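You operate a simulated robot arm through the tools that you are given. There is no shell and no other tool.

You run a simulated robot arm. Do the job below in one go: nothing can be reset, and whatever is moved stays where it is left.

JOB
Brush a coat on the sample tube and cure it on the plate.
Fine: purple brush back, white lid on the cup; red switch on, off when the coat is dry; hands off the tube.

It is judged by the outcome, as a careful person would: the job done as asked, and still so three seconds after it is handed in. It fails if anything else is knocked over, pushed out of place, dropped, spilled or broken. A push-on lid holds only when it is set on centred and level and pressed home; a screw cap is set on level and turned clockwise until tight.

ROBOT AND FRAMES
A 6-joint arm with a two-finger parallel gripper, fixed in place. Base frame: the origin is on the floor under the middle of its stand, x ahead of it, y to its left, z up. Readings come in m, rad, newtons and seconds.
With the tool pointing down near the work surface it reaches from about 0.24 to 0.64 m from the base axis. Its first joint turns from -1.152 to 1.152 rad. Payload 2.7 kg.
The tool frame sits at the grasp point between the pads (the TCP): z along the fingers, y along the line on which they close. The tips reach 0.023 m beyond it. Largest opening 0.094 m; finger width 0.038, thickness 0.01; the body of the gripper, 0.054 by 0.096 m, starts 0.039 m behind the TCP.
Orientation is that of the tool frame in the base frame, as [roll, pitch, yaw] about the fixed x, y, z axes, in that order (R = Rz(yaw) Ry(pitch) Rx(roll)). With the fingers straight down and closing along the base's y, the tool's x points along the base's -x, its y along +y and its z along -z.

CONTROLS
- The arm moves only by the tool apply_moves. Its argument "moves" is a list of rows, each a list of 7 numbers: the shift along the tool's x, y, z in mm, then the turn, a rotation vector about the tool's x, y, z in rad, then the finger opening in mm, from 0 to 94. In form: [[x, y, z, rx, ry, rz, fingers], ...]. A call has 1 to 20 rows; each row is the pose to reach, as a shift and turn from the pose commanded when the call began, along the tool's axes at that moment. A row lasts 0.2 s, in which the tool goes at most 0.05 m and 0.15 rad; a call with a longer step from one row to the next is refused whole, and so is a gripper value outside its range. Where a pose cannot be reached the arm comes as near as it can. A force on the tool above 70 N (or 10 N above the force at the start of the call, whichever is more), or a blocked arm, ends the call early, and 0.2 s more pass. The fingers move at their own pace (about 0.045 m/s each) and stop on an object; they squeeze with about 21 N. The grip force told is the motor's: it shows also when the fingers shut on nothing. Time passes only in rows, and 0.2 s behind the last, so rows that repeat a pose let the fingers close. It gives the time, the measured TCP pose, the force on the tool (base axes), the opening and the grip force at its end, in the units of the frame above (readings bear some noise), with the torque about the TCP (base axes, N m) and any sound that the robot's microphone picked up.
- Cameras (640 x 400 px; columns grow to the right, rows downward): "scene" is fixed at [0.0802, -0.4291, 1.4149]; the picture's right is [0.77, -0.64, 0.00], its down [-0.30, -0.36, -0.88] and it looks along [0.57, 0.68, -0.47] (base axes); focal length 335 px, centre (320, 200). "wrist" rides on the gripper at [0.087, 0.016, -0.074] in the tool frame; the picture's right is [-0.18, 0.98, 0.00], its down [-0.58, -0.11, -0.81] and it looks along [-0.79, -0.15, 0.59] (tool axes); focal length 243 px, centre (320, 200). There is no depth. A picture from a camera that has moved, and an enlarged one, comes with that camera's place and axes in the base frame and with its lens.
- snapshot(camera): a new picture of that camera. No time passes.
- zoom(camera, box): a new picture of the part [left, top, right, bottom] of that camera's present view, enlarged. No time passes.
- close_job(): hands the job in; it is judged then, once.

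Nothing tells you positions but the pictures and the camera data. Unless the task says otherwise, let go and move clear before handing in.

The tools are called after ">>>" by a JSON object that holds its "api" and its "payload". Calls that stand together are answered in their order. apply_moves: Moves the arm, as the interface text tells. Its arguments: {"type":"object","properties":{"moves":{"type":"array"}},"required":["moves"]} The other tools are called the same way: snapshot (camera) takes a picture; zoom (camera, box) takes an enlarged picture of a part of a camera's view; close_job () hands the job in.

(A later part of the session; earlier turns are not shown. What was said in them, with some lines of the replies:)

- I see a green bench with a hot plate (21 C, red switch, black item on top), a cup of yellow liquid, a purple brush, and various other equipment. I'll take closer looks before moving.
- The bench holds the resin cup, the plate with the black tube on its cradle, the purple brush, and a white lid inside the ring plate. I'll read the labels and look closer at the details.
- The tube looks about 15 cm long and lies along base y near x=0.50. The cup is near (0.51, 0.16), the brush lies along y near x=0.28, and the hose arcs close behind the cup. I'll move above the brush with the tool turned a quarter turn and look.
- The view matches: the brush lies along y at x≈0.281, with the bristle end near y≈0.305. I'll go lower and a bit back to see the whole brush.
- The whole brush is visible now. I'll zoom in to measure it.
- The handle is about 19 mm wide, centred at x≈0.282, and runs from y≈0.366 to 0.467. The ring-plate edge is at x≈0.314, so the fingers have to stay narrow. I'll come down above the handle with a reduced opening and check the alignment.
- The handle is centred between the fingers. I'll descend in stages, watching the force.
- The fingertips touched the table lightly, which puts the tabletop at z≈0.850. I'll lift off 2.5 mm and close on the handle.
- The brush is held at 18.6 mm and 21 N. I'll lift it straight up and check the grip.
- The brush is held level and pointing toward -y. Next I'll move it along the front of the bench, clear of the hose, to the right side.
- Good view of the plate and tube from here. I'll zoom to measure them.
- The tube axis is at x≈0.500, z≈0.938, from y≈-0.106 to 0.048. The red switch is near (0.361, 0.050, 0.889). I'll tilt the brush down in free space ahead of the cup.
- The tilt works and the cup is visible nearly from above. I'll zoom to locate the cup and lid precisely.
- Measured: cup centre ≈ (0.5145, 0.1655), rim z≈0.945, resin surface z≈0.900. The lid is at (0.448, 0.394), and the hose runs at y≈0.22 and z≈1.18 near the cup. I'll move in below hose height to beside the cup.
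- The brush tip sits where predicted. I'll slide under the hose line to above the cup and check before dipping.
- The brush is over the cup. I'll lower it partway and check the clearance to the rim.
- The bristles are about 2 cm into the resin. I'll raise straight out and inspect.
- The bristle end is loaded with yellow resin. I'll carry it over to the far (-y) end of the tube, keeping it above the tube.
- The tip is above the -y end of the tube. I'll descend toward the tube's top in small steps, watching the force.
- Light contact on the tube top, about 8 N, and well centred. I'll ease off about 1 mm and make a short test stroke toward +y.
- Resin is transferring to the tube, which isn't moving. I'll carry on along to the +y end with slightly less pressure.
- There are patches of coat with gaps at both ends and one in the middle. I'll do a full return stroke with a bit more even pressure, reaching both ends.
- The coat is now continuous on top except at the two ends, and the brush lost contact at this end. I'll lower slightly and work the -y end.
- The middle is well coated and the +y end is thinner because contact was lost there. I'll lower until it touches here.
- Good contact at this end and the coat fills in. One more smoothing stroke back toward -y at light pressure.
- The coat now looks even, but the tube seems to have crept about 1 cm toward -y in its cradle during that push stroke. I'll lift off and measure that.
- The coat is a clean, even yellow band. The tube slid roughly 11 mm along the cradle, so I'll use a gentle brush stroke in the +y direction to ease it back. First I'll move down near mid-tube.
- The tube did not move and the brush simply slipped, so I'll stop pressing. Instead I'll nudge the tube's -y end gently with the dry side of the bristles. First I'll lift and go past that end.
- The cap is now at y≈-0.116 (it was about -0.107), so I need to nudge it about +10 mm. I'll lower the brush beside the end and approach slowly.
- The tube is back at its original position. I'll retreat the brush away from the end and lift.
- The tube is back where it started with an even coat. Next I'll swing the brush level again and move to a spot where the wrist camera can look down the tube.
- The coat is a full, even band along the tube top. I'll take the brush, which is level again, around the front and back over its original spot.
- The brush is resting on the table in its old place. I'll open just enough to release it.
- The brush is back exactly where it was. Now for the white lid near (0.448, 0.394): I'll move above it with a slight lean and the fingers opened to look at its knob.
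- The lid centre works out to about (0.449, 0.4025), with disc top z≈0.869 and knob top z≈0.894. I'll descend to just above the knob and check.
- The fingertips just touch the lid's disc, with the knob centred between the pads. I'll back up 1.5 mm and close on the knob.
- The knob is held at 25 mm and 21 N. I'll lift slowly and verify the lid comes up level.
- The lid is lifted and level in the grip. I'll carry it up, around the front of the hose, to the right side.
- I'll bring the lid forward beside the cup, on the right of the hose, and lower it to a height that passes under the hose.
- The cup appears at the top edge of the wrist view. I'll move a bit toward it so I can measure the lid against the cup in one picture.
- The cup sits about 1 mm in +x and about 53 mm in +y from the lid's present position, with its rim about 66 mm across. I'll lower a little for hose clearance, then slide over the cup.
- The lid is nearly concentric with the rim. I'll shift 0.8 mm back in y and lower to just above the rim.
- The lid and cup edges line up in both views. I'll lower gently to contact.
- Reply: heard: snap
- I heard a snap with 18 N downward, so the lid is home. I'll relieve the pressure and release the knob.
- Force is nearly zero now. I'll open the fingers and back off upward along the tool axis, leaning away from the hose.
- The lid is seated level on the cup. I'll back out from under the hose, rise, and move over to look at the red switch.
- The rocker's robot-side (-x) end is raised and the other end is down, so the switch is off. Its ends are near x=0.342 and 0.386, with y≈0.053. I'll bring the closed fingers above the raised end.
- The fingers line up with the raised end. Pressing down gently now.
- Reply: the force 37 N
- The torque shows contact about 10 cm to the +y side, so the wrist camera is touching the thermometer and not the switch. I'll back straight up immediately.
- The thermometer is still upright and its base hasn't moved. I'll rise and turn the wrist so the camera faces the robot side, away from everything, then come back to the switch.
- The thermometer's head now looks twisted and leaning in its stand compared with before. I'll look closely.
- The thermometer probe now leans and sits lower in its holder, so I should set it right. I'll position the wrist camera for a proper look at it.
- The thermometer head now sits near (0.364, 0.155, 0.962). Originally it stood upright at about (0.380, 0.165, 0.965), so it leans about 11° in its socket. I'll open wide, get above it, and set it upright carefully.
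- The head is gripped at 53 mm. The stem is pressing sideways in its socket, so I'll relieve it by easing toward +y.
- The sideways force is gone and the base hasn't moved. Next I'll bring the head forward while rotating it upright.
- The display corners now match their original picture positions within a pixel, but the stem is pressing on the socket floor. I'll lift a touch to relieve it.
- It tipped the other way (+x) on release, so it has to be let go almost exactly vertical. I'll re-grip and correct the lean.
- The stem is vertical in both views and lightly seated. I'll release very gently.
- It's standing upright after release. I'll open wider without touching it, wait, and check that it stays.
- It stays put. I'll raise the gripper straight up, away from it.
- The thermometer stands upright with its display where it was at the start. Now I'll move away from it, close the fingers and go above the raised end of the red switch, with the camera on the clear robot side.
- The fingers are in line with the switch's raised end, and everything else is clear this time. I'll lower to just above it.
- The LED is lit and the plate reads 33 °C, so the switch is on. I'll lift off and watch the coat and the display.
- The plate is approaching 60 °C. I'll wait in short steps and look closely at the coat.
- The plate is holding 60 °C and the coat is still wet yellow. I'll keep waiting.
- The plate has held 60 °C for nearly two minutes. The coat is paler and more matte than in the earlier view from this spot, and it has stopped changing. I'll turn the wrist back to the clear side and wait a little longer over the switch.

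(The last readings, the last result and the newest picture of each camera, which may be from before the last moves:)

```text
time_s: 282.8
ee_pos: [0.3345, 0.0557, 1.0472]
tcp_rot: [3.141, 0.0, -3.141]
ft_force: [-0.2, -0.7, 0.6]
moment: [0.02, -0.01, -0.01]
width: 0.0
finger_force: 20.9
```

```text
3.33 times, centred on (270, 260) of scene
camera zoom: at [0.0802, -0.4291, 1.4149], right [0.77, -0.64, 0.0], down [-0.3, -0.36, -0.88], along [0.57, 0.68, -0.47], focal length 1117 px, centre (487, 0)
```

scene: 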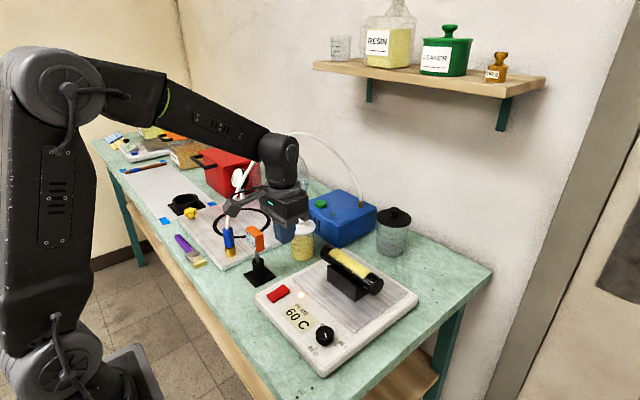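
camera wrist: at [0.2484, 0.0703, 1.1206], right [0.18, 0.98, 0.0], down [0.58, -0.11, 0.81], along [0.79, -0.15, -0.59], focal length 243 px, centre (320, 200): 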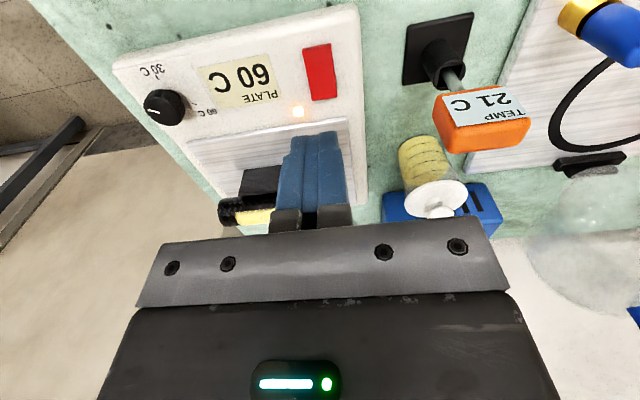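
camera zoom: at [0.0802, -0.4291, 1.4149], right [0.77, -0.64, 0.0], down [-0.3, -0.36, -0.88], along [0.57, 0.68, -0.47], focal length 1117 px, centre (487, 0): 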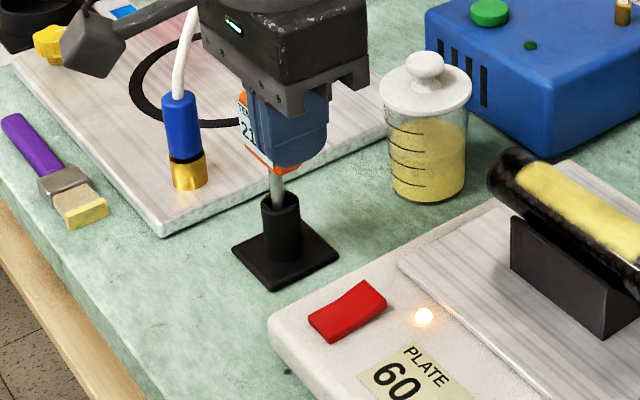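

>>> {"api": "zoom", "payload": {"camera": "scene", "box": [192, 256, 208, 268]}}

>>> {"api": "zoom", "payload": {"camera": "scene", "box": [340, 255, 360, 270]}}

>>> {"api": "zoom", "payload": {"camera": "scene", "box": [294, 238, 310, 250]}}

```text
16.00 times, centred on (200, 262) of scene
camera zoom: at [0.0802, -0.4291, 1.4149], right [0.77, -0.64, 0.0], down [-0.3, -0.36, -0.88], along [0.57, 0.68, -0.47], focal length 5361 px, centre (2240, -792)
```

zoom: 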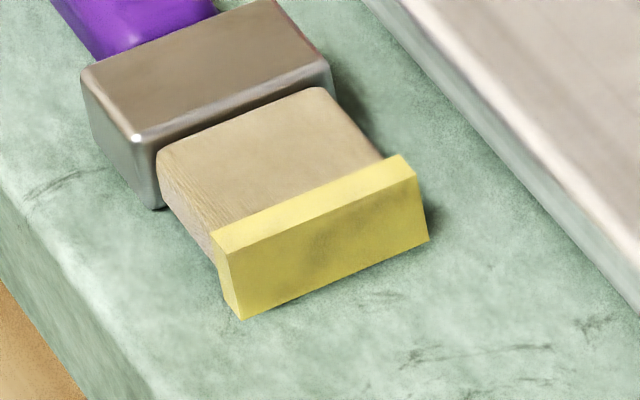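

```text
16.00 times, centred on (350, 262) of scene
camera zoom: at [0.0802, -0.4291, 1.4149], right [0.77, -0.64, 0.0], down [-0.3, -0.36, -0.88], along [0.57, 0.68, -0.47], focal length 5361 px, centre (-160, -800)
```

zoom: 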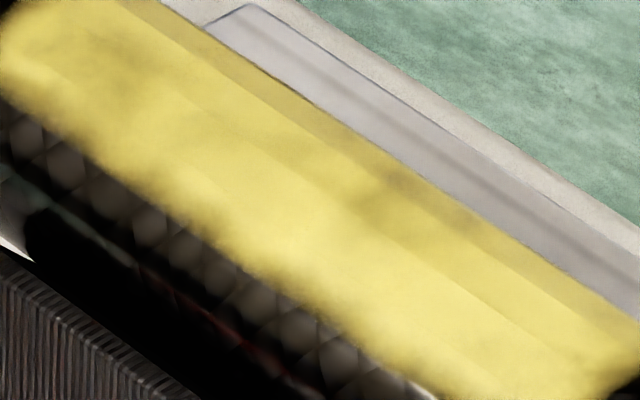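

```text
16.00 times, centred on (302, 244) of scene
camera zoom: at [0.0802, -0.4291, 1.4149], right [0.77, -0.64, 0.0], down [-0.3, -0.36, -0.88], along [0.57, 0.68, -0.47], focal length 5361 px, centre (608, -504)
```

zoom: 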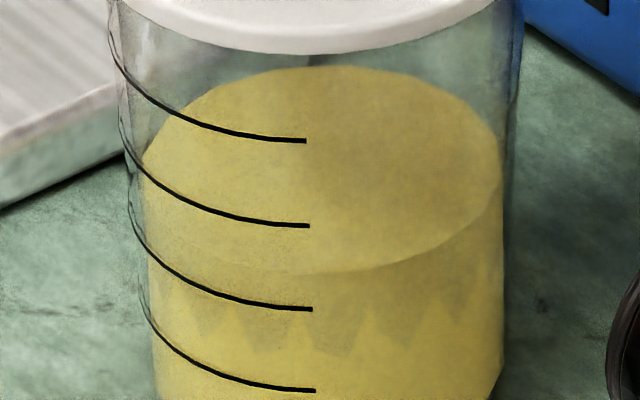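

The coat still matches the wet resin colour on the brush, so I can't call it dry yet. I'll keep waiting with periodic looks.

>>> {"api": "apply_moves", "payload": {"moves": [[0, 0, 0, 0, 0, 0, 0], [0, 0, 0, 0, 0, 0, 0], [0, 0, 0, 0, 0, 0, 0], [0, 0, 0, 0, 0, 0, 0], [0, 0, 0, 0, 0, 0, 0], [0, 0, 0, 0, 0, 0, 0], [0, 0, 0, 0, 0, 0, 0], [0, 0, 0, 0, 0, 0, 0], [0, 0, 0, 0, 0, 0, 0], [0, 0, 0, 0, 0, 0, 0], [0, 0, 0, 0, 0, 0, 0], [0, 0, 0, 0, 0, 0, 0], [0, 0, 0, 0, 0, 0, 0], [0, 0, 0, 0, 0, 0, 0], [0, 0, 0, 0, 0, 0, 0], [0, 0, 0, 0, 0, 0, 0], [0, 0, 0, 0, 0, 0, 0], [0, 0, 0, 0, 0, 0, 0], [0, 0, 0, 0, 0, 0, 0], [0, 0, 0, 0, 0, 0, 0]]}}

>>> {"api": "apply_moves", "payload": {"moves": [[0, 0, 0, 0, 0, 0, 0], [0, 0, 0, 0, 0, 0, 0], [0, 0, 0, 0, 0, 0, 0], [0, 0, 0, 0, 0, 0, 0], [0, 0, 0, 0, 0, 0, 0], [0, 0, 0, 0, 0, 0, 0], [0, 0, 0, 0, 0, 0, 0], [0, 0, 0, 0, 0, 0, 0], [0, 0, 0, 0, 0, 0, 0], [0, 0, 0, 0, 0, 0, 0], [0, 0, 0, 0, 0, 0, 0], [0, 0, 0, 0, 0, 0, 0], [0, 0, 0, 0, 0, 0, 0], [0, 0, 0, 0, 0, 0, 0], [0, 0, 0, 0, 0, 0, 0], [0, 0, 0, 0, 0, 0, 0], [0, 0, 0, 0, 0, 0, 0], [0, 0, 0, 0, 0, 0, 0], [0, 0, 0, 0, 0, 0, 0], [0, 0, 0, 0, 0, 0, 0]]}}

>>> {"api": "zoom", "payload": {"camera": "scene", "box": [340, 255, 360, 270]}}

>>> {"api": "apply_moves", "payload": {"moves": [[0, 0, 0, 0, 0, 0, 0], [0, 0, 0, 0, 0, 0, 0], [0, 0, 0, 0, 0, 0, 0], [0, 0, 0, 0, 0, 0, 0], [0, 0, 0, 0, 0, 0, 0], [0, 0, 0, 0, 0, 0, 0], [0, 0, 0, 0, 0, 0, 0], [0, 0, 0, 0, 0, 0, 0], [0, 0, 0, 0, 0, 0, 0], [0, 0, 0, 0, 0, 0, 0], [0, 0, 0, 0, 0, 0, 0], [0, 0, 0, 0, 0, 0, 0], [0, 0, 0, 0, 0, 0, 0], [0, 0, 0, 0, 0, 0, 0], [0, 0, 0, 0, 0, 0, 0], [0, 0, 0, 0, 0, 0, 0], [0, 0, 0, 0, 0, 0, 0], [0, 0, 0, 0, 0, 0, 0], [0, 0, 0, 0, 0, 0, 0], [0, 0, 0, 0, 0, 0, 0]]}}

>>> {"api": "apply_moves", "payload": {"moves": [[0, 0, 0, 0, 0, 0, 0], [0, 0, 0, 0, 0, 0, 0], [0, 0, 0, 0, 0, 0, 0], [0, 0, 0, 0, 0, 0, 0], [0, 0, 0, 0, 0, 0, 0], [0, 0, 0, 0, 0, 0, 0], [0, 0, 0, 0, 0, 0, 0], [0, 0, 0, 0, 0, 0, 0], [0, 0, 0, 0, 0, 0, 0], [0, 0, 0, 0, 0, 0, 0], [0, 0, 0, 0, 0, 0, 0], [0, 0, 0, 0, 0, 0, 0], [0, 0, 0, 0, 0, 0, 0], [0, 0, 0, 0, 0, 0, 0], [0, 0, 0, 0, 0, 0, 0], [0, 0, 0, 0, 0, 0, 0], [0, 0, 0, 0, 0, 0, 0], [0, 0, 0, 0, 0, 0, 0], [0, 0, 0, 0, 0, 0, 0], [0, 0, 0, 0, 0, 0, 0]]}}

>>> {"api": "zoom", "payload": {"camera": "scene", "box": [250, 220, 410, 360]}}

```text
time_s: 287.0
ee_pos: [0.3362, 0.0535, 1.0468]
tcp_rot: [-3.14, 0.0, -3.139]
ft_force: [-0.7, 0.0, 0.5]
moment: [0.0, 0.01, 0.01]
width: 0.0
finger_force: 20.5
```

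```text
time_s: 291.2
ee_pos: [0.3358, 0.0546, 1.0478]
tcp_rot: [-3.141, 0.001, -3.14]
ft_force: [-0.7, 0.9, 0.1]
moment: [0.01, 0.03, -0.02]
width: 0.0
finger_force: 21.1
```

```text
16.00 times, centred on (350, 262) of scene
camera zoom: at [0.0802, -0.4291, 1.4149], right [0.77, -0.64, 0.0], down [-0.3, -0.36, -0.88], along [0.57, 0.68, -0.47], focal length 5361 px, centre (-160, -800)
```

zoom: 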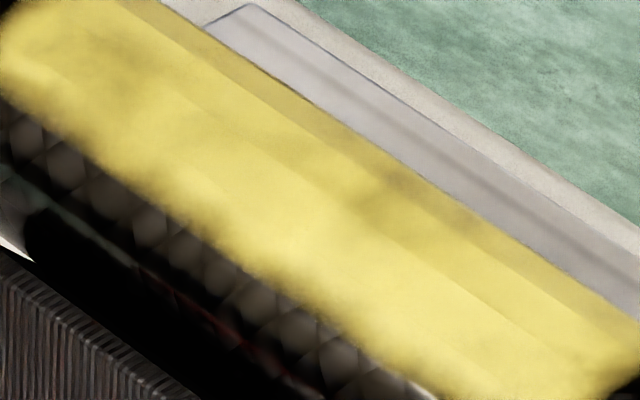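

```text
time_s: 295.4
ee_pos: [0.3362, 0.054, 1.0465]
tcp_rot: [-3.14, 0.0, -3.141]
ft_force: [-0.5, -0.3, 0.2]
moment: [0.01, 0.0, -0.04]
width: 0.0002
finger_force: 21.2
```

```text
time_s: 299.6
ee_pos: [0.3358, 0.0543, 1.0459]
tcp_rot: [-3.141, 0.0, -3.14]
ft_force: [0.0, 0.1, 0.6]
moment: [0.04, 0.01, 0.01]
width: 0.0
finger_force: 20.5
```

```text
2.86 times, centred on (330, 290) of scene
camera zoom: at [0.0802, -0.4291, 1.4149], right [0.77, -0.64, 0.0], down [-0.3, -0.36, -0.88], along [0.57, 0.68, -0.47], focal length 957 px, centre (291, -57)
```

zoom: 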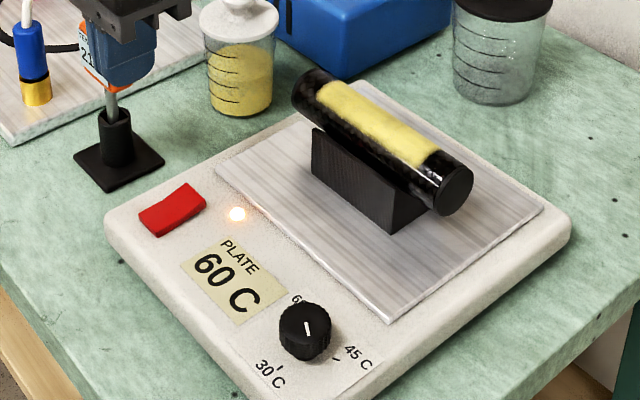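

>>> {"api": "zoom", "payload": {"camera": "scene", "box": [305, 315, 345, 350]}}

>>> {"api": "zoom", "payload": {"camera": "wrist", "box": [120, 50, 230, 150]}}

```text
11.43 times, centred on (325, 332) of scene
camera zoom: at [0.0802, -0.4291, 1.4149], right [0.77, -0.64, 0.0], down [-0.3, -0.36, -0.88], along [0.57, 0.68, -0.47], focal length 3829 px, centre (263, -1314)
```

zoom: 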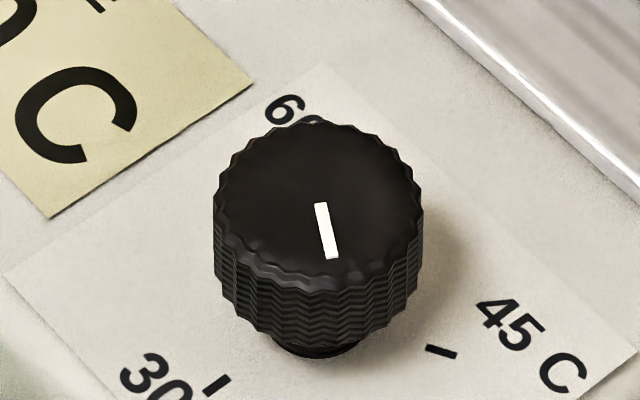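

```text
4.00 times, centred on (175, 100) of wrist
camera zoom: at [0.2486, 0.0703, 1.1206], right [0.18, 0.98, 0.0], down [0.58, -0.11, 0.81], along [0.79, -0.15, -0.59], focal length 970 px, centre (900, 600)
```

zoom: 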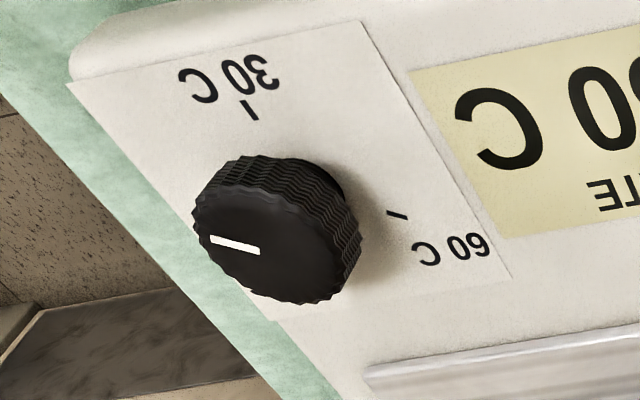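

>>> {"api": "apply_moves", "payload": {"moves": [[0, 0, 0, 0, 0, 0, 0], [0, 0, 0, 0, 0, 0, 0], [0, 0, 0, 0, 0, 0, 0], [0, 0, 0, 0, 0, 0, 0], [0, 0, 0, 0, 0, 0, 0], [0, 0, 0, 0, 0, 0, 0], [0, 0, 0, 0, 0, 0, 0], [0, 0, 0, 0, 0, 0, 0], [0, 0, 0, 0, 0, 0, 0], [0, 0, 0, 0, 0, 0, 0], [0, 0, 0, 0, 0, 0, 0], [0, 0, 0, 0, 0, 0, 0], [0, 0, 0, 0, 0, 0, 0], [0, 0, 0, 0, 0, 0, 0], [0, 0, 0, 0, 0, 0, 0], [0, 0, 0, 0, 0, 0, 0], [0, 0, 0, 0, 0, 0, 0], [0, 0, 0, 0, 0, 0, 0], [0, 0, 0, 0, 0, 0, 0], [0, 0, 0, 0, 0, 0, 0]]}}

>>> {"api": "apply_moves", "payload": {"moves": [[0, 0, 0, 0, 0, 0, 0], [0, 0, 0, 0, 0, 0, 0], [0, 0, 0, 0, 0, 0, 0], [0, 0, 0, 0, 0, 0, 0], [0, 0, 0, 0, 0, 0, 0], [0, 0, 0, 0, 0, 0, 0], [0, 0, 0, 0, 0, 0, 0], [0, 0, 0, 0, 0, 0, 0], [0, 0, 0, 0, 0, 0, 0], [0, 0, 0, 0, 0, 0, 0], [0, 0, 0, 0, 0, 0, 0], [0, 0, 0, 0, 0, 0, 0], [0, 0, 0, 0, 0, 0, 0], [0, 0, 0, 0, 0, 0, 0], [0, 0, 0, 0, 0, 0, 0], [0, 0, 0, 0, 0, 0, 0], [0, 0, 0, 0, 0, 0, 0], [0, 0, 0, 0, 0, 0, 0], [0, 0, 0, 0, 0, 0, 0], [0, 0, 0, 0, 0, 0, 0]]}}

>>> {"api": "zoom", "payload": {"camera": "scene", "box": [300, 220, 420, 320]}}

>>> {"api": "apply_moves", "payload": {"moves": [[0, 0, 0, 0, 0, 0, 0], [0, 0, 0, 0, 0, 0, 0], [0, 0, 0, 0, 0, 0, 0], [0, 0, 0, 0, 0, 0, 0], [0, 0, 0, 0, 0, 0, 0], [0, 0, 0, 0, 0, 0, 0], [0, 0, 0, 0, 0, 0, 0], [0, 0, 0, 0, 0, 0, 0], [0, 0, 0, 0, 0, 0, 0], [0, 0, 0, 0, 0, 0, 0], [0, 0, 0, 0, 0, 0, 0], [0, 0, 0, 0, 0, 0, 0], [0, 0, 0, 0, 0, 0, 0], [0, 0, 0, 0, 0, 0, 0], [0, 0, 0, 0, 0, 0, 0], [0, 0, 0, 0, 0, 0, 0], [0, 0, 0, 0, 0, 0, 0], [0, 0, 0, 0, 0, 0, 0], [0, 0, 0, 0, 0, 0, 0], [0, 0, 0, 0, 0, 0, 0]]}}

>>> {"api": "apply_moves", "payload": {"moves": [[0, 0, 0, 0, 0, 0, 0], [0, 0, 0, 0, 0, 0, 0], [0, 0, 0, 0, 0, 0, 0], [0, 0, 0, 0, 0, 0, 0], [0, 0, 0, 0, 0, 0, 0], [0, 0, 0, 0, 0, 0, 0], [0, 0, 0, 0, 0, 0, 0], [0, 0, 0, 0, 0, 0, 0], [0, 0, 0, 0, 0, 0, 0], [0, 0, 0, 0, 0, 0, 0], [0, 0, 0, 0, 0, 0, 0], [0, 0, 0, 0, 0, 0, 0], [0, 0, 0, 0, 0, 0, 0], [0, 0, 0, 0, 0, 0, 0], [0, 0, 0, 0, 0, 0, 0], [0, 0, 0, 0, 0, 0, 0], [0, 0, 0, 0, 0, 0, 0], [0, 0, 0, 0, 0, 0, 0], [0, 0, 0, 0, 0, 0, 0], [0, 0, 0, 0, 0, 0, 0]]}}

>>> {"api": "zoom", "payload": {"camera": "scene", "box": [300, 220, 420, 320]}}

```text
time_s: 303.8
ee_pos: [0.3366, 0.0549, 1.0464]
tcp_rot: [3.14, 0.0, -3.14]
ft_force: [0.2, 0.9, -0.4]
moment: [-0.01, -0.01, 0.0]
width: 0.0
finger_force: 20.4
```

```text
time_s: 308.0
ee_pos: [0.3362, 0.0539, 1.0451]
tcp_rot: [3.141, 0.001, -3.137]
ft_force: [0.0, -0.1, -0.1]
moment: [0.0, -0.04, 0.01]
width: 0.0
finger_force: 20.7
```

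```text
4.00 times, centred on (360, 270) of scene
camera zoom: at [0.0802, -0.4291, 1.4149], right [0.77, -0.64, 0.0], down [-0.3, -0.36, -0.88], along [0.57, 0.68, -0.47], focal length 1340 px, centre (160, -80)
```

zoom: 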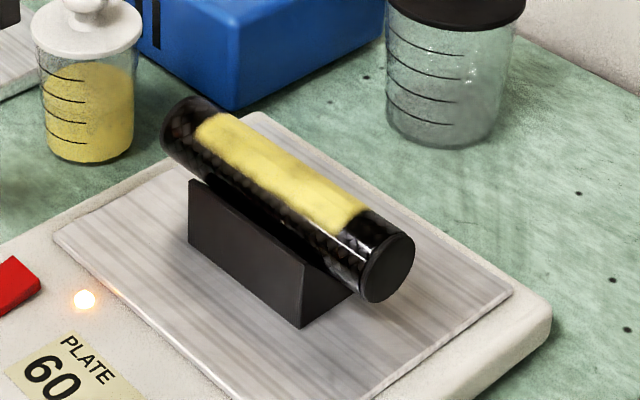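

```text
time_s: 312.2
ee_pos: [0.3367, 0.054, 1.0465]
tcp_rot: [3.141, 0.001, -3.14]
ft_force: [0.2, 0.2, 0.3]
moment: [0.02, 0.02, -0.02]
width: 0.0
finger_force: 21.2
```

```text
time_s: 316.4
ee_pos: [0.3354, 0.0545, 1.0464]
tcp_rot: [3.14, 0.001, -3.14]
ft_force: [-0.4, 0.5, -0.4]
moment: [-0.02, 0.02, 0.0]
width: 0.0
finger_force: 20.7
```

```text
4.00 times, centred on (360, 270) of scene
camera zoom: at [0.0802, -0.4291, 1.4149], right [0.77, -0.64, 0.0], down [-0.3, -0.36, -0.88], along [0.57, 0.68, -0.47], focal length 1340 px, centre (160, -80)
```

zoom: 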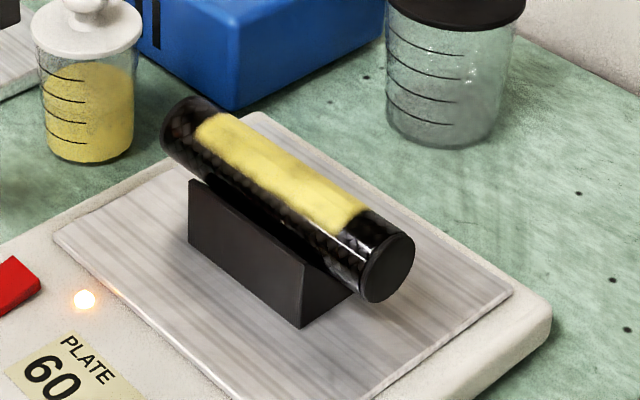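

>>> {"api": "apply_moves", "payload": {"moves": [[0, 0, 0, 0, 0, 0, 0], [0, 0, 0, 0, 0, 0, 0], [0, 0, 0, 0, 0, 0, 0], [0, 0, 0, 0, 0, 0, 0], [0, 0, 0, 0, 0, 0, 0], [0, 0, 0, 0, 0, 0, 0], [0, 0, 0, 0, 0, 0, 0], [0, 0, 0, 0, 0, 0, 0], [0, 0, 0, 0, 0, 0, 0], [0, 0, 0, 0, 0, 0, 0], [0, 0, 0, 0, 0, 0, 0], [0, 0, 0, 0, 0, 0, 0], [0, 0, 0, 0, 0, 0, 0], [0, 0, 0, 0, 0, 0, 0], [0, 0, 0, 0, 0, 0, 0], [0, 0, 0, 0, 0, 0, 0], [0, 0, 0, 0, 0, 0, 0], [0, 0, 0, 0, 0, 0, 0], [0, 0, 0, 0, 0, 0, 0], [0, 0, 0, 0, 0, 0, 0]]}}

>>> {"api": "apply_moves", "payload": {"moves": [[0, 0, 0, 0, 0, 0, 0], [0, 0, 0, 0, 0, 0, 0], [0, 0, 0, 0, 0, 0, 0], [0, 0, 0, 0, 0, 0, 0], [0, 0, 0, 0, 0, 0, 0], [0, 0, 0, 0, 0, 0, 0], [0, 0, 0, 0, 0, 0, 0], [0, 0, 0, 0, 0, 0, 0], [0, 0, 0, 0, 0, 0, 0], [0, 0, 0, 0, 0, 0, 0], [0, 0, 0, 0, 0, 0, 0], [0, 0, 0, 0, 0, 0, 0], [0, 0, 0, 0, 0, 0, 0], [0, 0, 0, 0, 0, 0, 0], [0, 0, 0, 0, 0, 0, 0], [0, 0, 0, 0, 0, 0, 0], [0, 0, 0, 0, 0, 0, 0], [0, 0, 0, 0, 0, 0, 0], [0, 0, 0, 0, 0, 0, 0], [0, 0, 0, 0, 0, 0, 0]]}}

>>> {"api": "apply_moves", "payload": {"moves": [[0, 0, 0, 0, 0, 0, 0], [0, 0, 0, 0, 0, 0, 0], [0, 0, 0, 0, 0, 0, 0], [0, 0, 0, 0, 0, 0, 0], [0, 0, 0, 0, 0, 0, 0], [0, 0, 0, 0, 0, 0, 0], [0, 0, 0, 0, 0, 0, 0], [0, 0, 0, 0, 0, 0, 0], [0, 0, 0, 0, 0, 0, 0], [0, 0, 0, 0, 0, 0, 0], [0, 0, 0, 0, 0, 0, 0], [0, 0, 0, 0, 0, 0, 0], [0, 0, 0, 0, 0, 0, 0], [0, 0, 0, 0, 0, 0, 0], [0, 0, 0, 0, 0, 0, 0], [0, 0, 0, 0, 0, 0, 0], [0, 0, 0, 0, 0, 0, 0], [0, 0, 0, 0, 0, 0, 0], [0, 0, 0, 0, 0, 0, 0], [0, 0, 0, 0, 0, 0, 0]]}}

>>> {"api": "zoom", "payload": {"camera": "scene", "box": [300, 220, 420, 320]}}

>>> {"api": "apply_moves", "payload": {"moves": [[0, 0, 0, 0, 0, 0, 0], [0, 0, 0, 0, 0, 0, 0], [0, 0, 0, 0, 0, 0, 0], [0, 0, 0, 0, 0, 0, 0], [0, 0, 0, 0, 0, 0, 0], [0, 0, 0, 0, 0, 0, 0], [0, 0, 0, 0, 0, 0, 0], [0, 0, 0, 0, 0, 0, 0], [0, 0, 0, 0, 0, 0, 0], [0, 0, 0, 0, 0, 0, 0], [0, 0, 0, 0, 0, 0, 0], [0, 0, 0, 0, 0, 0, 0], [0, 0, 0, 0, 0, 0, 0], [0, 0, 0, 0, 0, 0, 0], [0, 0, 0, 0, 0, 0, 0], [0, 0, 0, 0, 0, 0, 0], [0, 0, 0, 0, 0, 0, 0], [0, 0, 0, 0, 0, 0, 0], [0, 0, 0, 0, 0, 0, 0], [0, 0, 0, 0, 0, 0, 0]]}}

>>> {"api": "apply_moves", "payload": {"moves": [[0, 0, 0, 0, 0, 0, 0], [0, 0, 0, 0, 0, 0, 0], [0, 0, 0, 0, 0, 0, 0], [0, 0, 0, 0, 0, 0, 0], [0, 0, 0, 0, 0, 0, 0], [0, 0, 0, 0, 0, 0, 0], [0, 0, 0, 0, 0, 0, 0], [0, 0, 0, 0, 0, 0, 0], [0, 0, 0, 0, 0, 0, 0], [0, 0, 0, 0, 0, 0, 0], [0, 0, 0, 0, 0, 0, 0], [0, 0, 0, 0, 0, 0, 0], [0, 0, 0, 0, 0, 0, 0], [0, 0, 0, 0, 0, 0, 0], [0, 0, 0, 0, 0, 0, 0], [0, 0, 0, 0, 0, 0, 0], [0, 0, 0, 0, 0, 0, 0], [0, 0, 0, 0, 0, 0, 0], [0, 0, 0, 0, 0, 0, 0], [0, 0, 0, 0, 0, 0, 0]]}}

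>>> {"api": "apply_moves", "payload": {"moves": [[0, 0, 0, 0, 0, 0, 0], [0, 0, 0, 0, 0, 0, 0], [0, 0, 0, 0, 0, 0, 0], [0, 0, 0, 0, 0, 0, 0], [0, 0, 0, 0, 0, 0, 0], [0, 0, 0, 0, 0, 0, 0], [0, 0, 0, 0, 0, 0, 0], [0, 0, 0, 0, 0, 0, 0], [0, 0, 0, 0, 0, 0, 0], [0, 0, 0, 0, 0, 0, 0], [0, 0, 0, 0, 0, 0, 0], [0, 0, 0, 0, 0, 0, 0], [0, 0, 0, 0, 0, 0, 0], [0, 0, 0, 0, 0, 0, 0], [0, 0, 0, 0, 0, 0, 0], [0, 0, 0, 0, 0, 0, 0], [0, 0, 0, 0, 0, 0, 0], [0, 0, 0, 0, 0, 0, 0], [0, 0, 0, 0, 0, 0, 0], [0, 0, 0, 0, 0, 0, 0]]}}

>>> {"api": "zoom", "payload": {"camera": "scene", "box": [300, 220, 420, 320]}}

```text
time_s: 320.6
ee_pos: [0.3361, 0.0539, 1.0447]
tcp_rot: [-3.141, -0.001, -3.14]
ft_force: [0.5, 0.3, 0.5]
moment: [0.02, 0.02, -0.01]
width: 0.0002
finger_force: 21.1
```

```text
time_s: 324.8
ee_pos: [0.336, 0.0538, 1.0467]
tcp_rot: [3.141, 0.0, -3.139]
ft_force: [0.1, 0.4, -0.6]
moment: [-0.04, 0.01, 0.0]
width: 0.0002
finger_force: 21.1
```

```text
time_s: 329.0
ee_pos: [0.3358, 0.0535, 1.0478]
tcp_rot: [-3.142, 0.0, -3.139]
ft_force: [0.2, -0.3, -0.2]
moment: [0.02, -0.02, -0.01]
width: 0.0
finger_force: 21.1
```

```text
4.00 times, centred on (360, 270) of scene
camera zoom: at [0.0802, -0.4291, 1.4149], right [0.77, -0.64, 0.0], down [-0.3, -0.36, -0.88], along [0.57, 0.68, -0.47], focal length 1340 px, centre (160, -80)
```

zoom: 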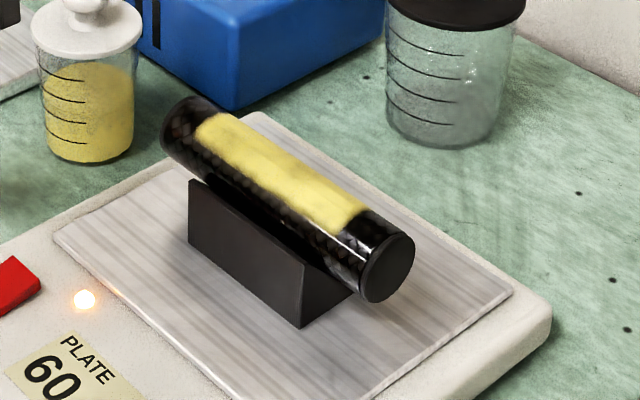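

```text
time_s: 333.2
ee_pos: [0.3358, 0.0544, 1.0468]
tcp_rot: [-3.14, 0.001, -3.14]
ft_force: [0.9, 0.8, -0.3]
moment: [0.01, 0.01, 0.0]
width: 0.0
finger_force: 21.1
```

```text
time_s: 337.4
ee_pos: [0.3359, 0.0541, 1.0463]
tcp_rot: [3.14, 0.0, -3.141]
ft_force: [0.1, -0.5, 0.2]
moment: [0.01, 0.01, 0.01]
width: 0.0
finger_force: 21.2
```

```text
time_s: 341.6
ee_pos: [0.3362, 0.0547, 1.0464]
tcp_rot: [3.141, 0.001, -3.141]
ft_force: [0.0, 0.8, -0.8]
moment: [-0.01, 0.02, -0.02]
width: 0.0
finger_force: 20.8
```

```text
4.00 times, centred on (360, 270) of scene
camera zoom: at [0.0802, -0.4291, 1.4149], right [0.77, -0.64, 0.0], down [-0.3, -0.36, -0.88], along [0.57, 0.68, -0.47], focal length 1340 px, centre (160, -80)
```

zoom: 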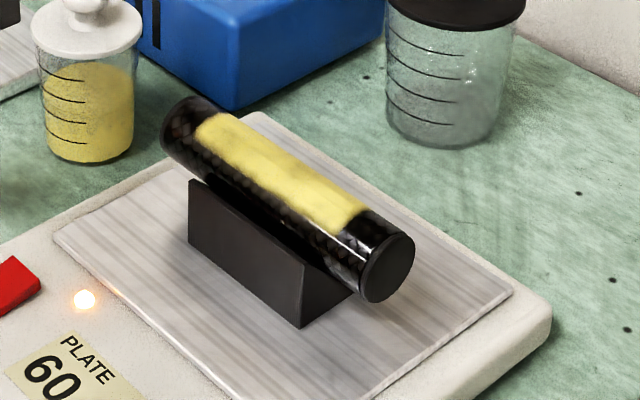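

The appearance has been stable for about three minutes at 60 °C with nothing left changing, so I take the coat as cured. Now I'll position over the raised (+x) end of the switch to turn it off.

>>> {"api": "apply_moves", "payload": {"moves": [[-25, -1, 10, 0, 0, 0, 0], [-51, -3, 30, 0, 0, 0, 0], [-51, -3, 65, 0, 0, 0, 0], [-51, -3, 100, 0, 0, 0, 0], [-51, -3, 120, 0, 0, 0, 0], [-51, -3, 120, 0, 0, 0, 0]]}}

>>> {"api": "zoom", "payload": {"camera": "scene", "box": [230, 220, 330, 320]}}

>>> {"api": "zoom", "payload": {"camera": "wrist", "box": [220, 20, 420, 180]}}

```text
time_s: 343.0
ee_pos: [0.3872, 0.0525, 0.9273]
tcp_rot: [-3.142, -0.001, -3.139]
ft_force: [0.9, -0.3, 0.0]
moment: [0.0, 0.03, -0.01]
width: 0.0
finger_force: 21.0
```

```text
4.00 times, centred on (280, 270) of scene
camera zoom: at [0.0802, -0.4291, 1.4149], right [0.77, -0.64, 0.0], down [-0.3, -0.36, -0.88], along [0.57, 0.68, -0.47], focal length 1340 px, centre (480, -80)
```

zoom: 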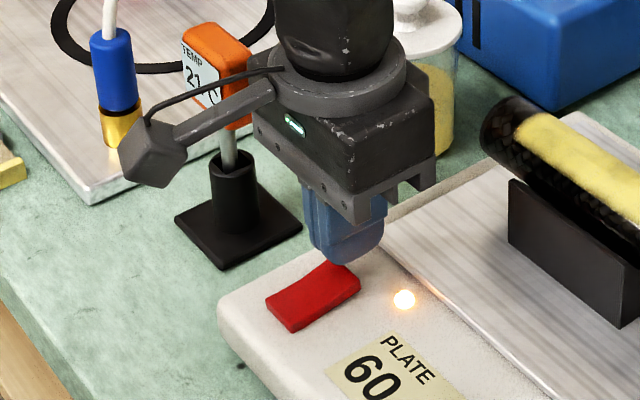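

```text
2.50 times, centred on (320, 100) of wrist
camera zoom: at [0.2997, 0.0678, 1.0018], right [0.18, 0.98, 0.0], down [0.58, -0.11, 0.81], along [0.79, -0.15, -0.59], focal length 606 px, centre (320, 450)
```

zoom: 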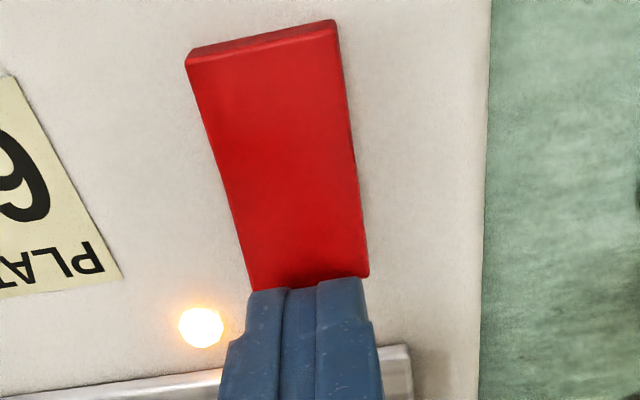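

>>> {"api": "apply_moves", "payload": {"moves": [[3, 0, 3, 0, 0, 0, 0], [3, 0, 6, 0, 0, 0, 0], [3, 0, 9, 0, 0, 0, 0], [3, 0, 9, 0, 0, 0, 0]]}}

>>> {"api": "zoom", "payload": {"camera": "scene", "box": [250, 260, 330, 330]}}

```text
time_s: 344.0
ee_pos: [0.3835, 0.0509, 0.9188]
tcp_rot: [-3.14, -0.001, -3.14]
ft_force: [0.6, -0.8, 0.4]
moment: [0.0, -0.01, -0.05]
width: 0.0
finger_force: 21.0
```

```text
5.71 times, centred on (290, 295) of scene
camera zoom: at [0.0802, -0.4291, 1.4149], right [0.77, -0.64, 0.0], down [-0.3, -0.36, -0.88], along [0.57, 0.68, -0.47], focal length 1915 px, centre (491, -343)
```

zoom: 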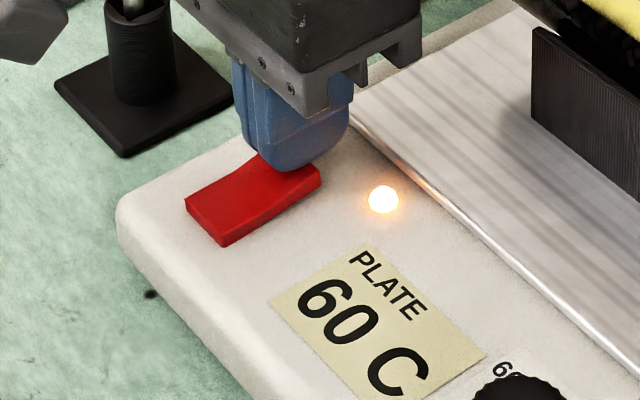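

>>> {"api": "apply_moves", "payload": {"moves": [[0, 0, 1, 0, 0, 0, 0], [0, 0, 2, 0, 0, 0, 0], [0, 0, 3, 0, 0, 0, 0], [0, 0, 3, 0, 0, 0, 0]]}}

>>> {"api": "zoom", "payload": {"camera": "scene", "box": [250, 260, 330, 330]}}

```text
time_s: 345.0
ee_pos: [0.384, 0.0517, 0.9164]
tcp_rot: [-3.142, -0.001, -3.141]
ft_force: [-0.8, 0.0, 1.6]
moment: [-0.02, 0.07, 0.02]
width: 0.0003
finger_force: 21.3
```

```text
5.71 times, centred on (290, 295) of scene
camera zoom: at [0.0802, -0.4291, 1.4149], right [0.77, -0.64, 0.0], down [-0.3, -0.36, -0.88], along [0.57, 0.68, -0.47], focal length 1915 px, centre (491, -343)
```

zoom: 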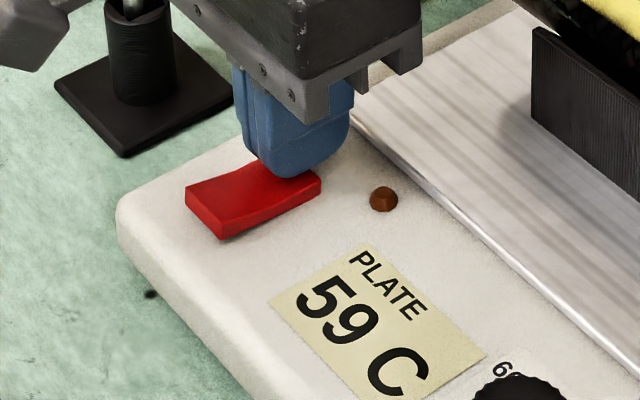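

The LED is out and the plate is cooling, so the switch is off. I'll lift away and clear the bench, then check everything.

>>> {"api": "apply_moves", "payload": {"moves": [[0, 0, -10, 0, 0, 0, 0], [0, 0, -40, 0, 0, 0, 0], [0, 0, -80, 0, 0, 0, 0], [0, 0, -120, 0, 0, 0, 0], [20, 0, -150, 0, 0, 0, 0], [50, 0, -180, 0, 0, 0, 0], [80, 0, -210, 0, 0, 0, 0], [80, 0, -240, 0, 0, 0, 0], [80, 0, -270, 0, 0, 0, 0], [80, 0, -300, 0, 0, 0, 0], [80, 0, -300, 0, 0, 0, 0]]}}

>>> {"api": "snapshot", "payload": {"camera": "scene"}}

>>> {"api": "zoom", "payload": {"camera": "scene", "box": [250, 220, 410, 360]}}

>>> {"api": "zoom", "payload": {"camera": "scene", "box": [140, 160, 300, 290]}}

>>> {"api": "snapshot", "payload": {"camera": "wrist"}}

```text
time_s: 347.4
ee_pos: [0.3043, 0.0494, 1.2184]
tcp_rot: [3.141, -0.001, -3.139]
ft_force: [-0.5, -0.5, -0.6]
moment: [-0.01, -0.01, 0.0]
width: 0.0
finger_force: 20.8
```

```text
taken
```

scene: 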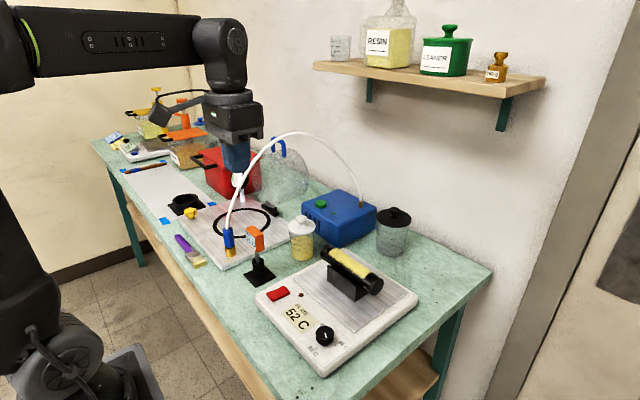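

```text
2.86 times, centred on (330, 290) of scene
camera zoom: at [0.0802, -0.4291, 1.4149], right [0.77, -0.64, 0.0], down [-0.3, -0.36, -0.88], along [0.57, 0.68, -0.47], focal length 957 px, centre (291, -57)
```

zoom: 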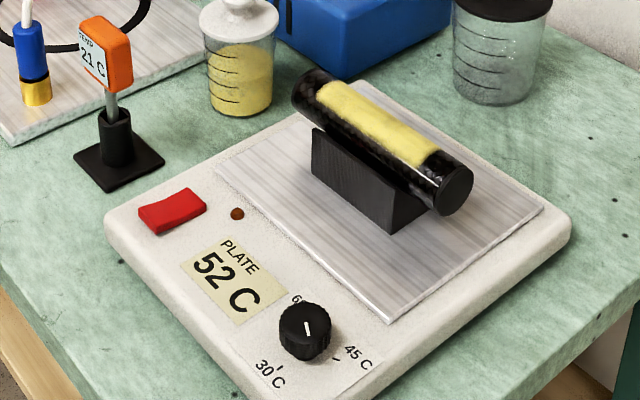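

```text
3.08 times, centred on (220, 225) of scene
camera zoom: at [0.0802, -0.4291, 1.4149], right [0.77, -0.64, 0.0], down [-0.3, -0.36, -0.88], along [0.57, 0.68, -0.47], focal length 1031 px, centre (628, 123)
```

zoom: 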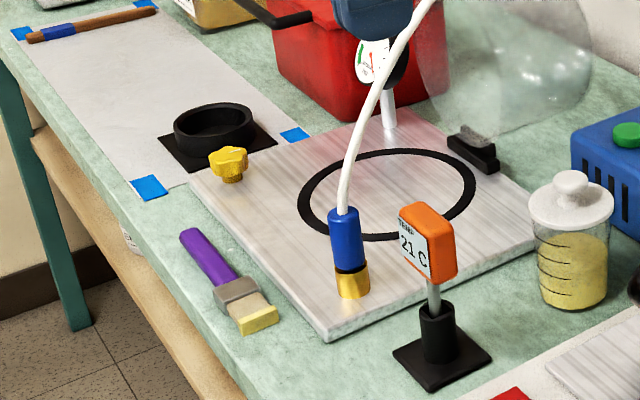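

```text
taken
camera wrist: at [0.2163, 0.0653, 1.2922], right [0.18, 0.98, 0.0], down [0.58, -0.11, 0.81], along [0.79, -0.15, -0.59], focal length 243 px, centre (320, 200)
```

wrist: 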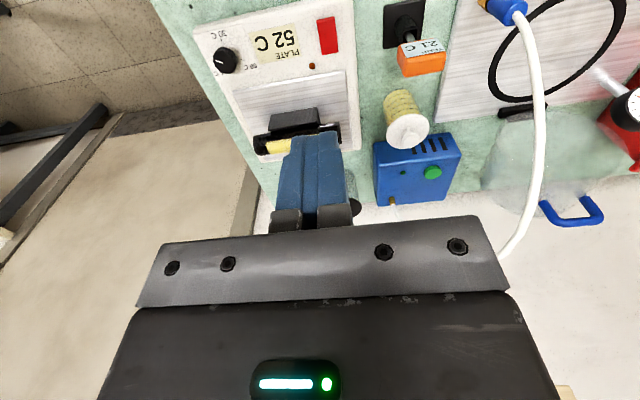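

Everything is in place. Before handing in, I'll do one controlled look at the coat from the same viewpoint I had while it was wet.

>>> {"api": "apply_moves", "payload": {"moves": [[0, 0, -10, 0, 0, 0.14, 0], [0, 0, -20, 0, 0, 0.28, 0], [0, 0, -30, 0, 0, 0.42, 0], [-10, 8, -30, 0, 0, 0.56, 0], [-22, 18, -30, 0, 0, 0.7, 0], [-34, 28, -30, 0, 0, 0.84, 0], [-46, 38, -30, 0, 0, 0.98, 0], [-58, 48, -30, 0, 0, 1.12, 0], [-70, 58, -25, 0, 0, 1.26, 0], [-82, 68, -15, 0, 0, 1.4, 0], [-92, 76, 0, 0, 0, 1.52, 0], [-96, 79, 18, 0, 0, 1.571, 0], [-96, 79, 18, 0, 0, 1.571, 0]]}}

>>> {"api": "apply_moves", "payload": {"moves": [[0, 0, 0, 0, 0.053, 0, 0], [0, 0, 0, 0, 0.106, 0, 0], [0, 0, 0, 0, 0.106, 0, 0]]}}

>>> {"api": "snapshot", "payload": {"camera": "wrist"}}

>>> {"api": "zoom", "payload": {"camera": "wrist", "box": [360, 60, 460, 190]}}

```text
time_s: 350.2
ee_pos: [0.3997, 0.1306, 1.1966]
tcp_rot: [-3.138, 0.001, 1.572]
ft_force: [-0.4, 0.4, -0.1]
moment: [-0.03, -0.02, 0.0]
width: 0.0002
finger_force: 21.5
```

```text
time_s: 351.0
ee_pos: [0.4008, 0.1309, 1.1989]
tcp_rot: [3.139, -0.107, 1.572]
ft_force: [-0.2, -0.4, 0.7]
moment: [-0.03, 0.01, 0.0]
width: 0.0001
finger_force: 21.1
```

```text
taken
camera wrist: at [0.4151, 0.208, 1.2807], right [0.98, -0.18, -0.02], down [-0.11, -0.66, 0.74], along [-0.15, -0.72, -0.67], focal length 243 px, centre (320, 200)
```

wrist: 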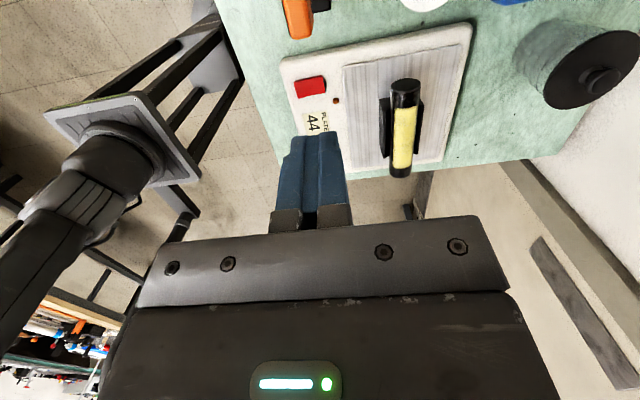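

```text
3.08 times, centred on (410, 125) of wrist
camera zoom: at [0.4151, 0.208, 1.2807], right [0.98, -0.18, -0.02], down [-0.11, -0.66, 0.74], along [-0.15, -0.72, -0.67], focal length 746 px, centre (43, 431)
```

zoom: 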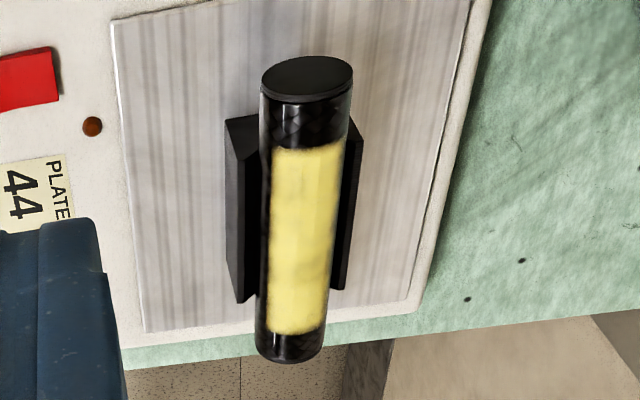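

From the same viewpoint as the wet look at t≈60 s, the coat is paler and more matte, which fits a cured coat. This judgement rests on that modest colour shift and about 200 s at 60 °C. The brush is back, the lid is snapped on and level, the switch is off, the tube is in its place, the thermometer stands upright again, and the arm is clear. Handing in.

>>> {"api": "close_job", "payload": {}}

```text
The job is handed in.
```

The job is handed in. The tube is coated, the plate is switched off, and I believe the coat is dry. That last part is a judgement by eye: it held about 200 s at 60 °C. By the end it looked paler and more matte than when wet, from the same viewpoint. There was no sharp change to mark the moment it dried.

- **Coat:** an even yellow band along the top of the tube, stopping about 2 cm short of each end. Strokes at the ends left no resin there.
- **Tube:** one stroke slid it about 1 cm along its cradle. I pushed it back with the side of the bristles until it matched its starting position. The gripper never touched it.
- **Brush:** back in its original spot, with wet resin still on the bristle end.
- **Lid:** on the cup and level. It snapped when pressed home.
- **Switch:** turned on for the cure, then off. The plate had cooled to 44 °C when I last looked.
- **Thermometer:** on my first try at the switch, the wrist camera pressed down on it and left it leaning in its stand. I set it upright again, and it now matches its starting position to within about 2 mm. Its base did not move.

I saw nothing else moved, dropped or spilled.
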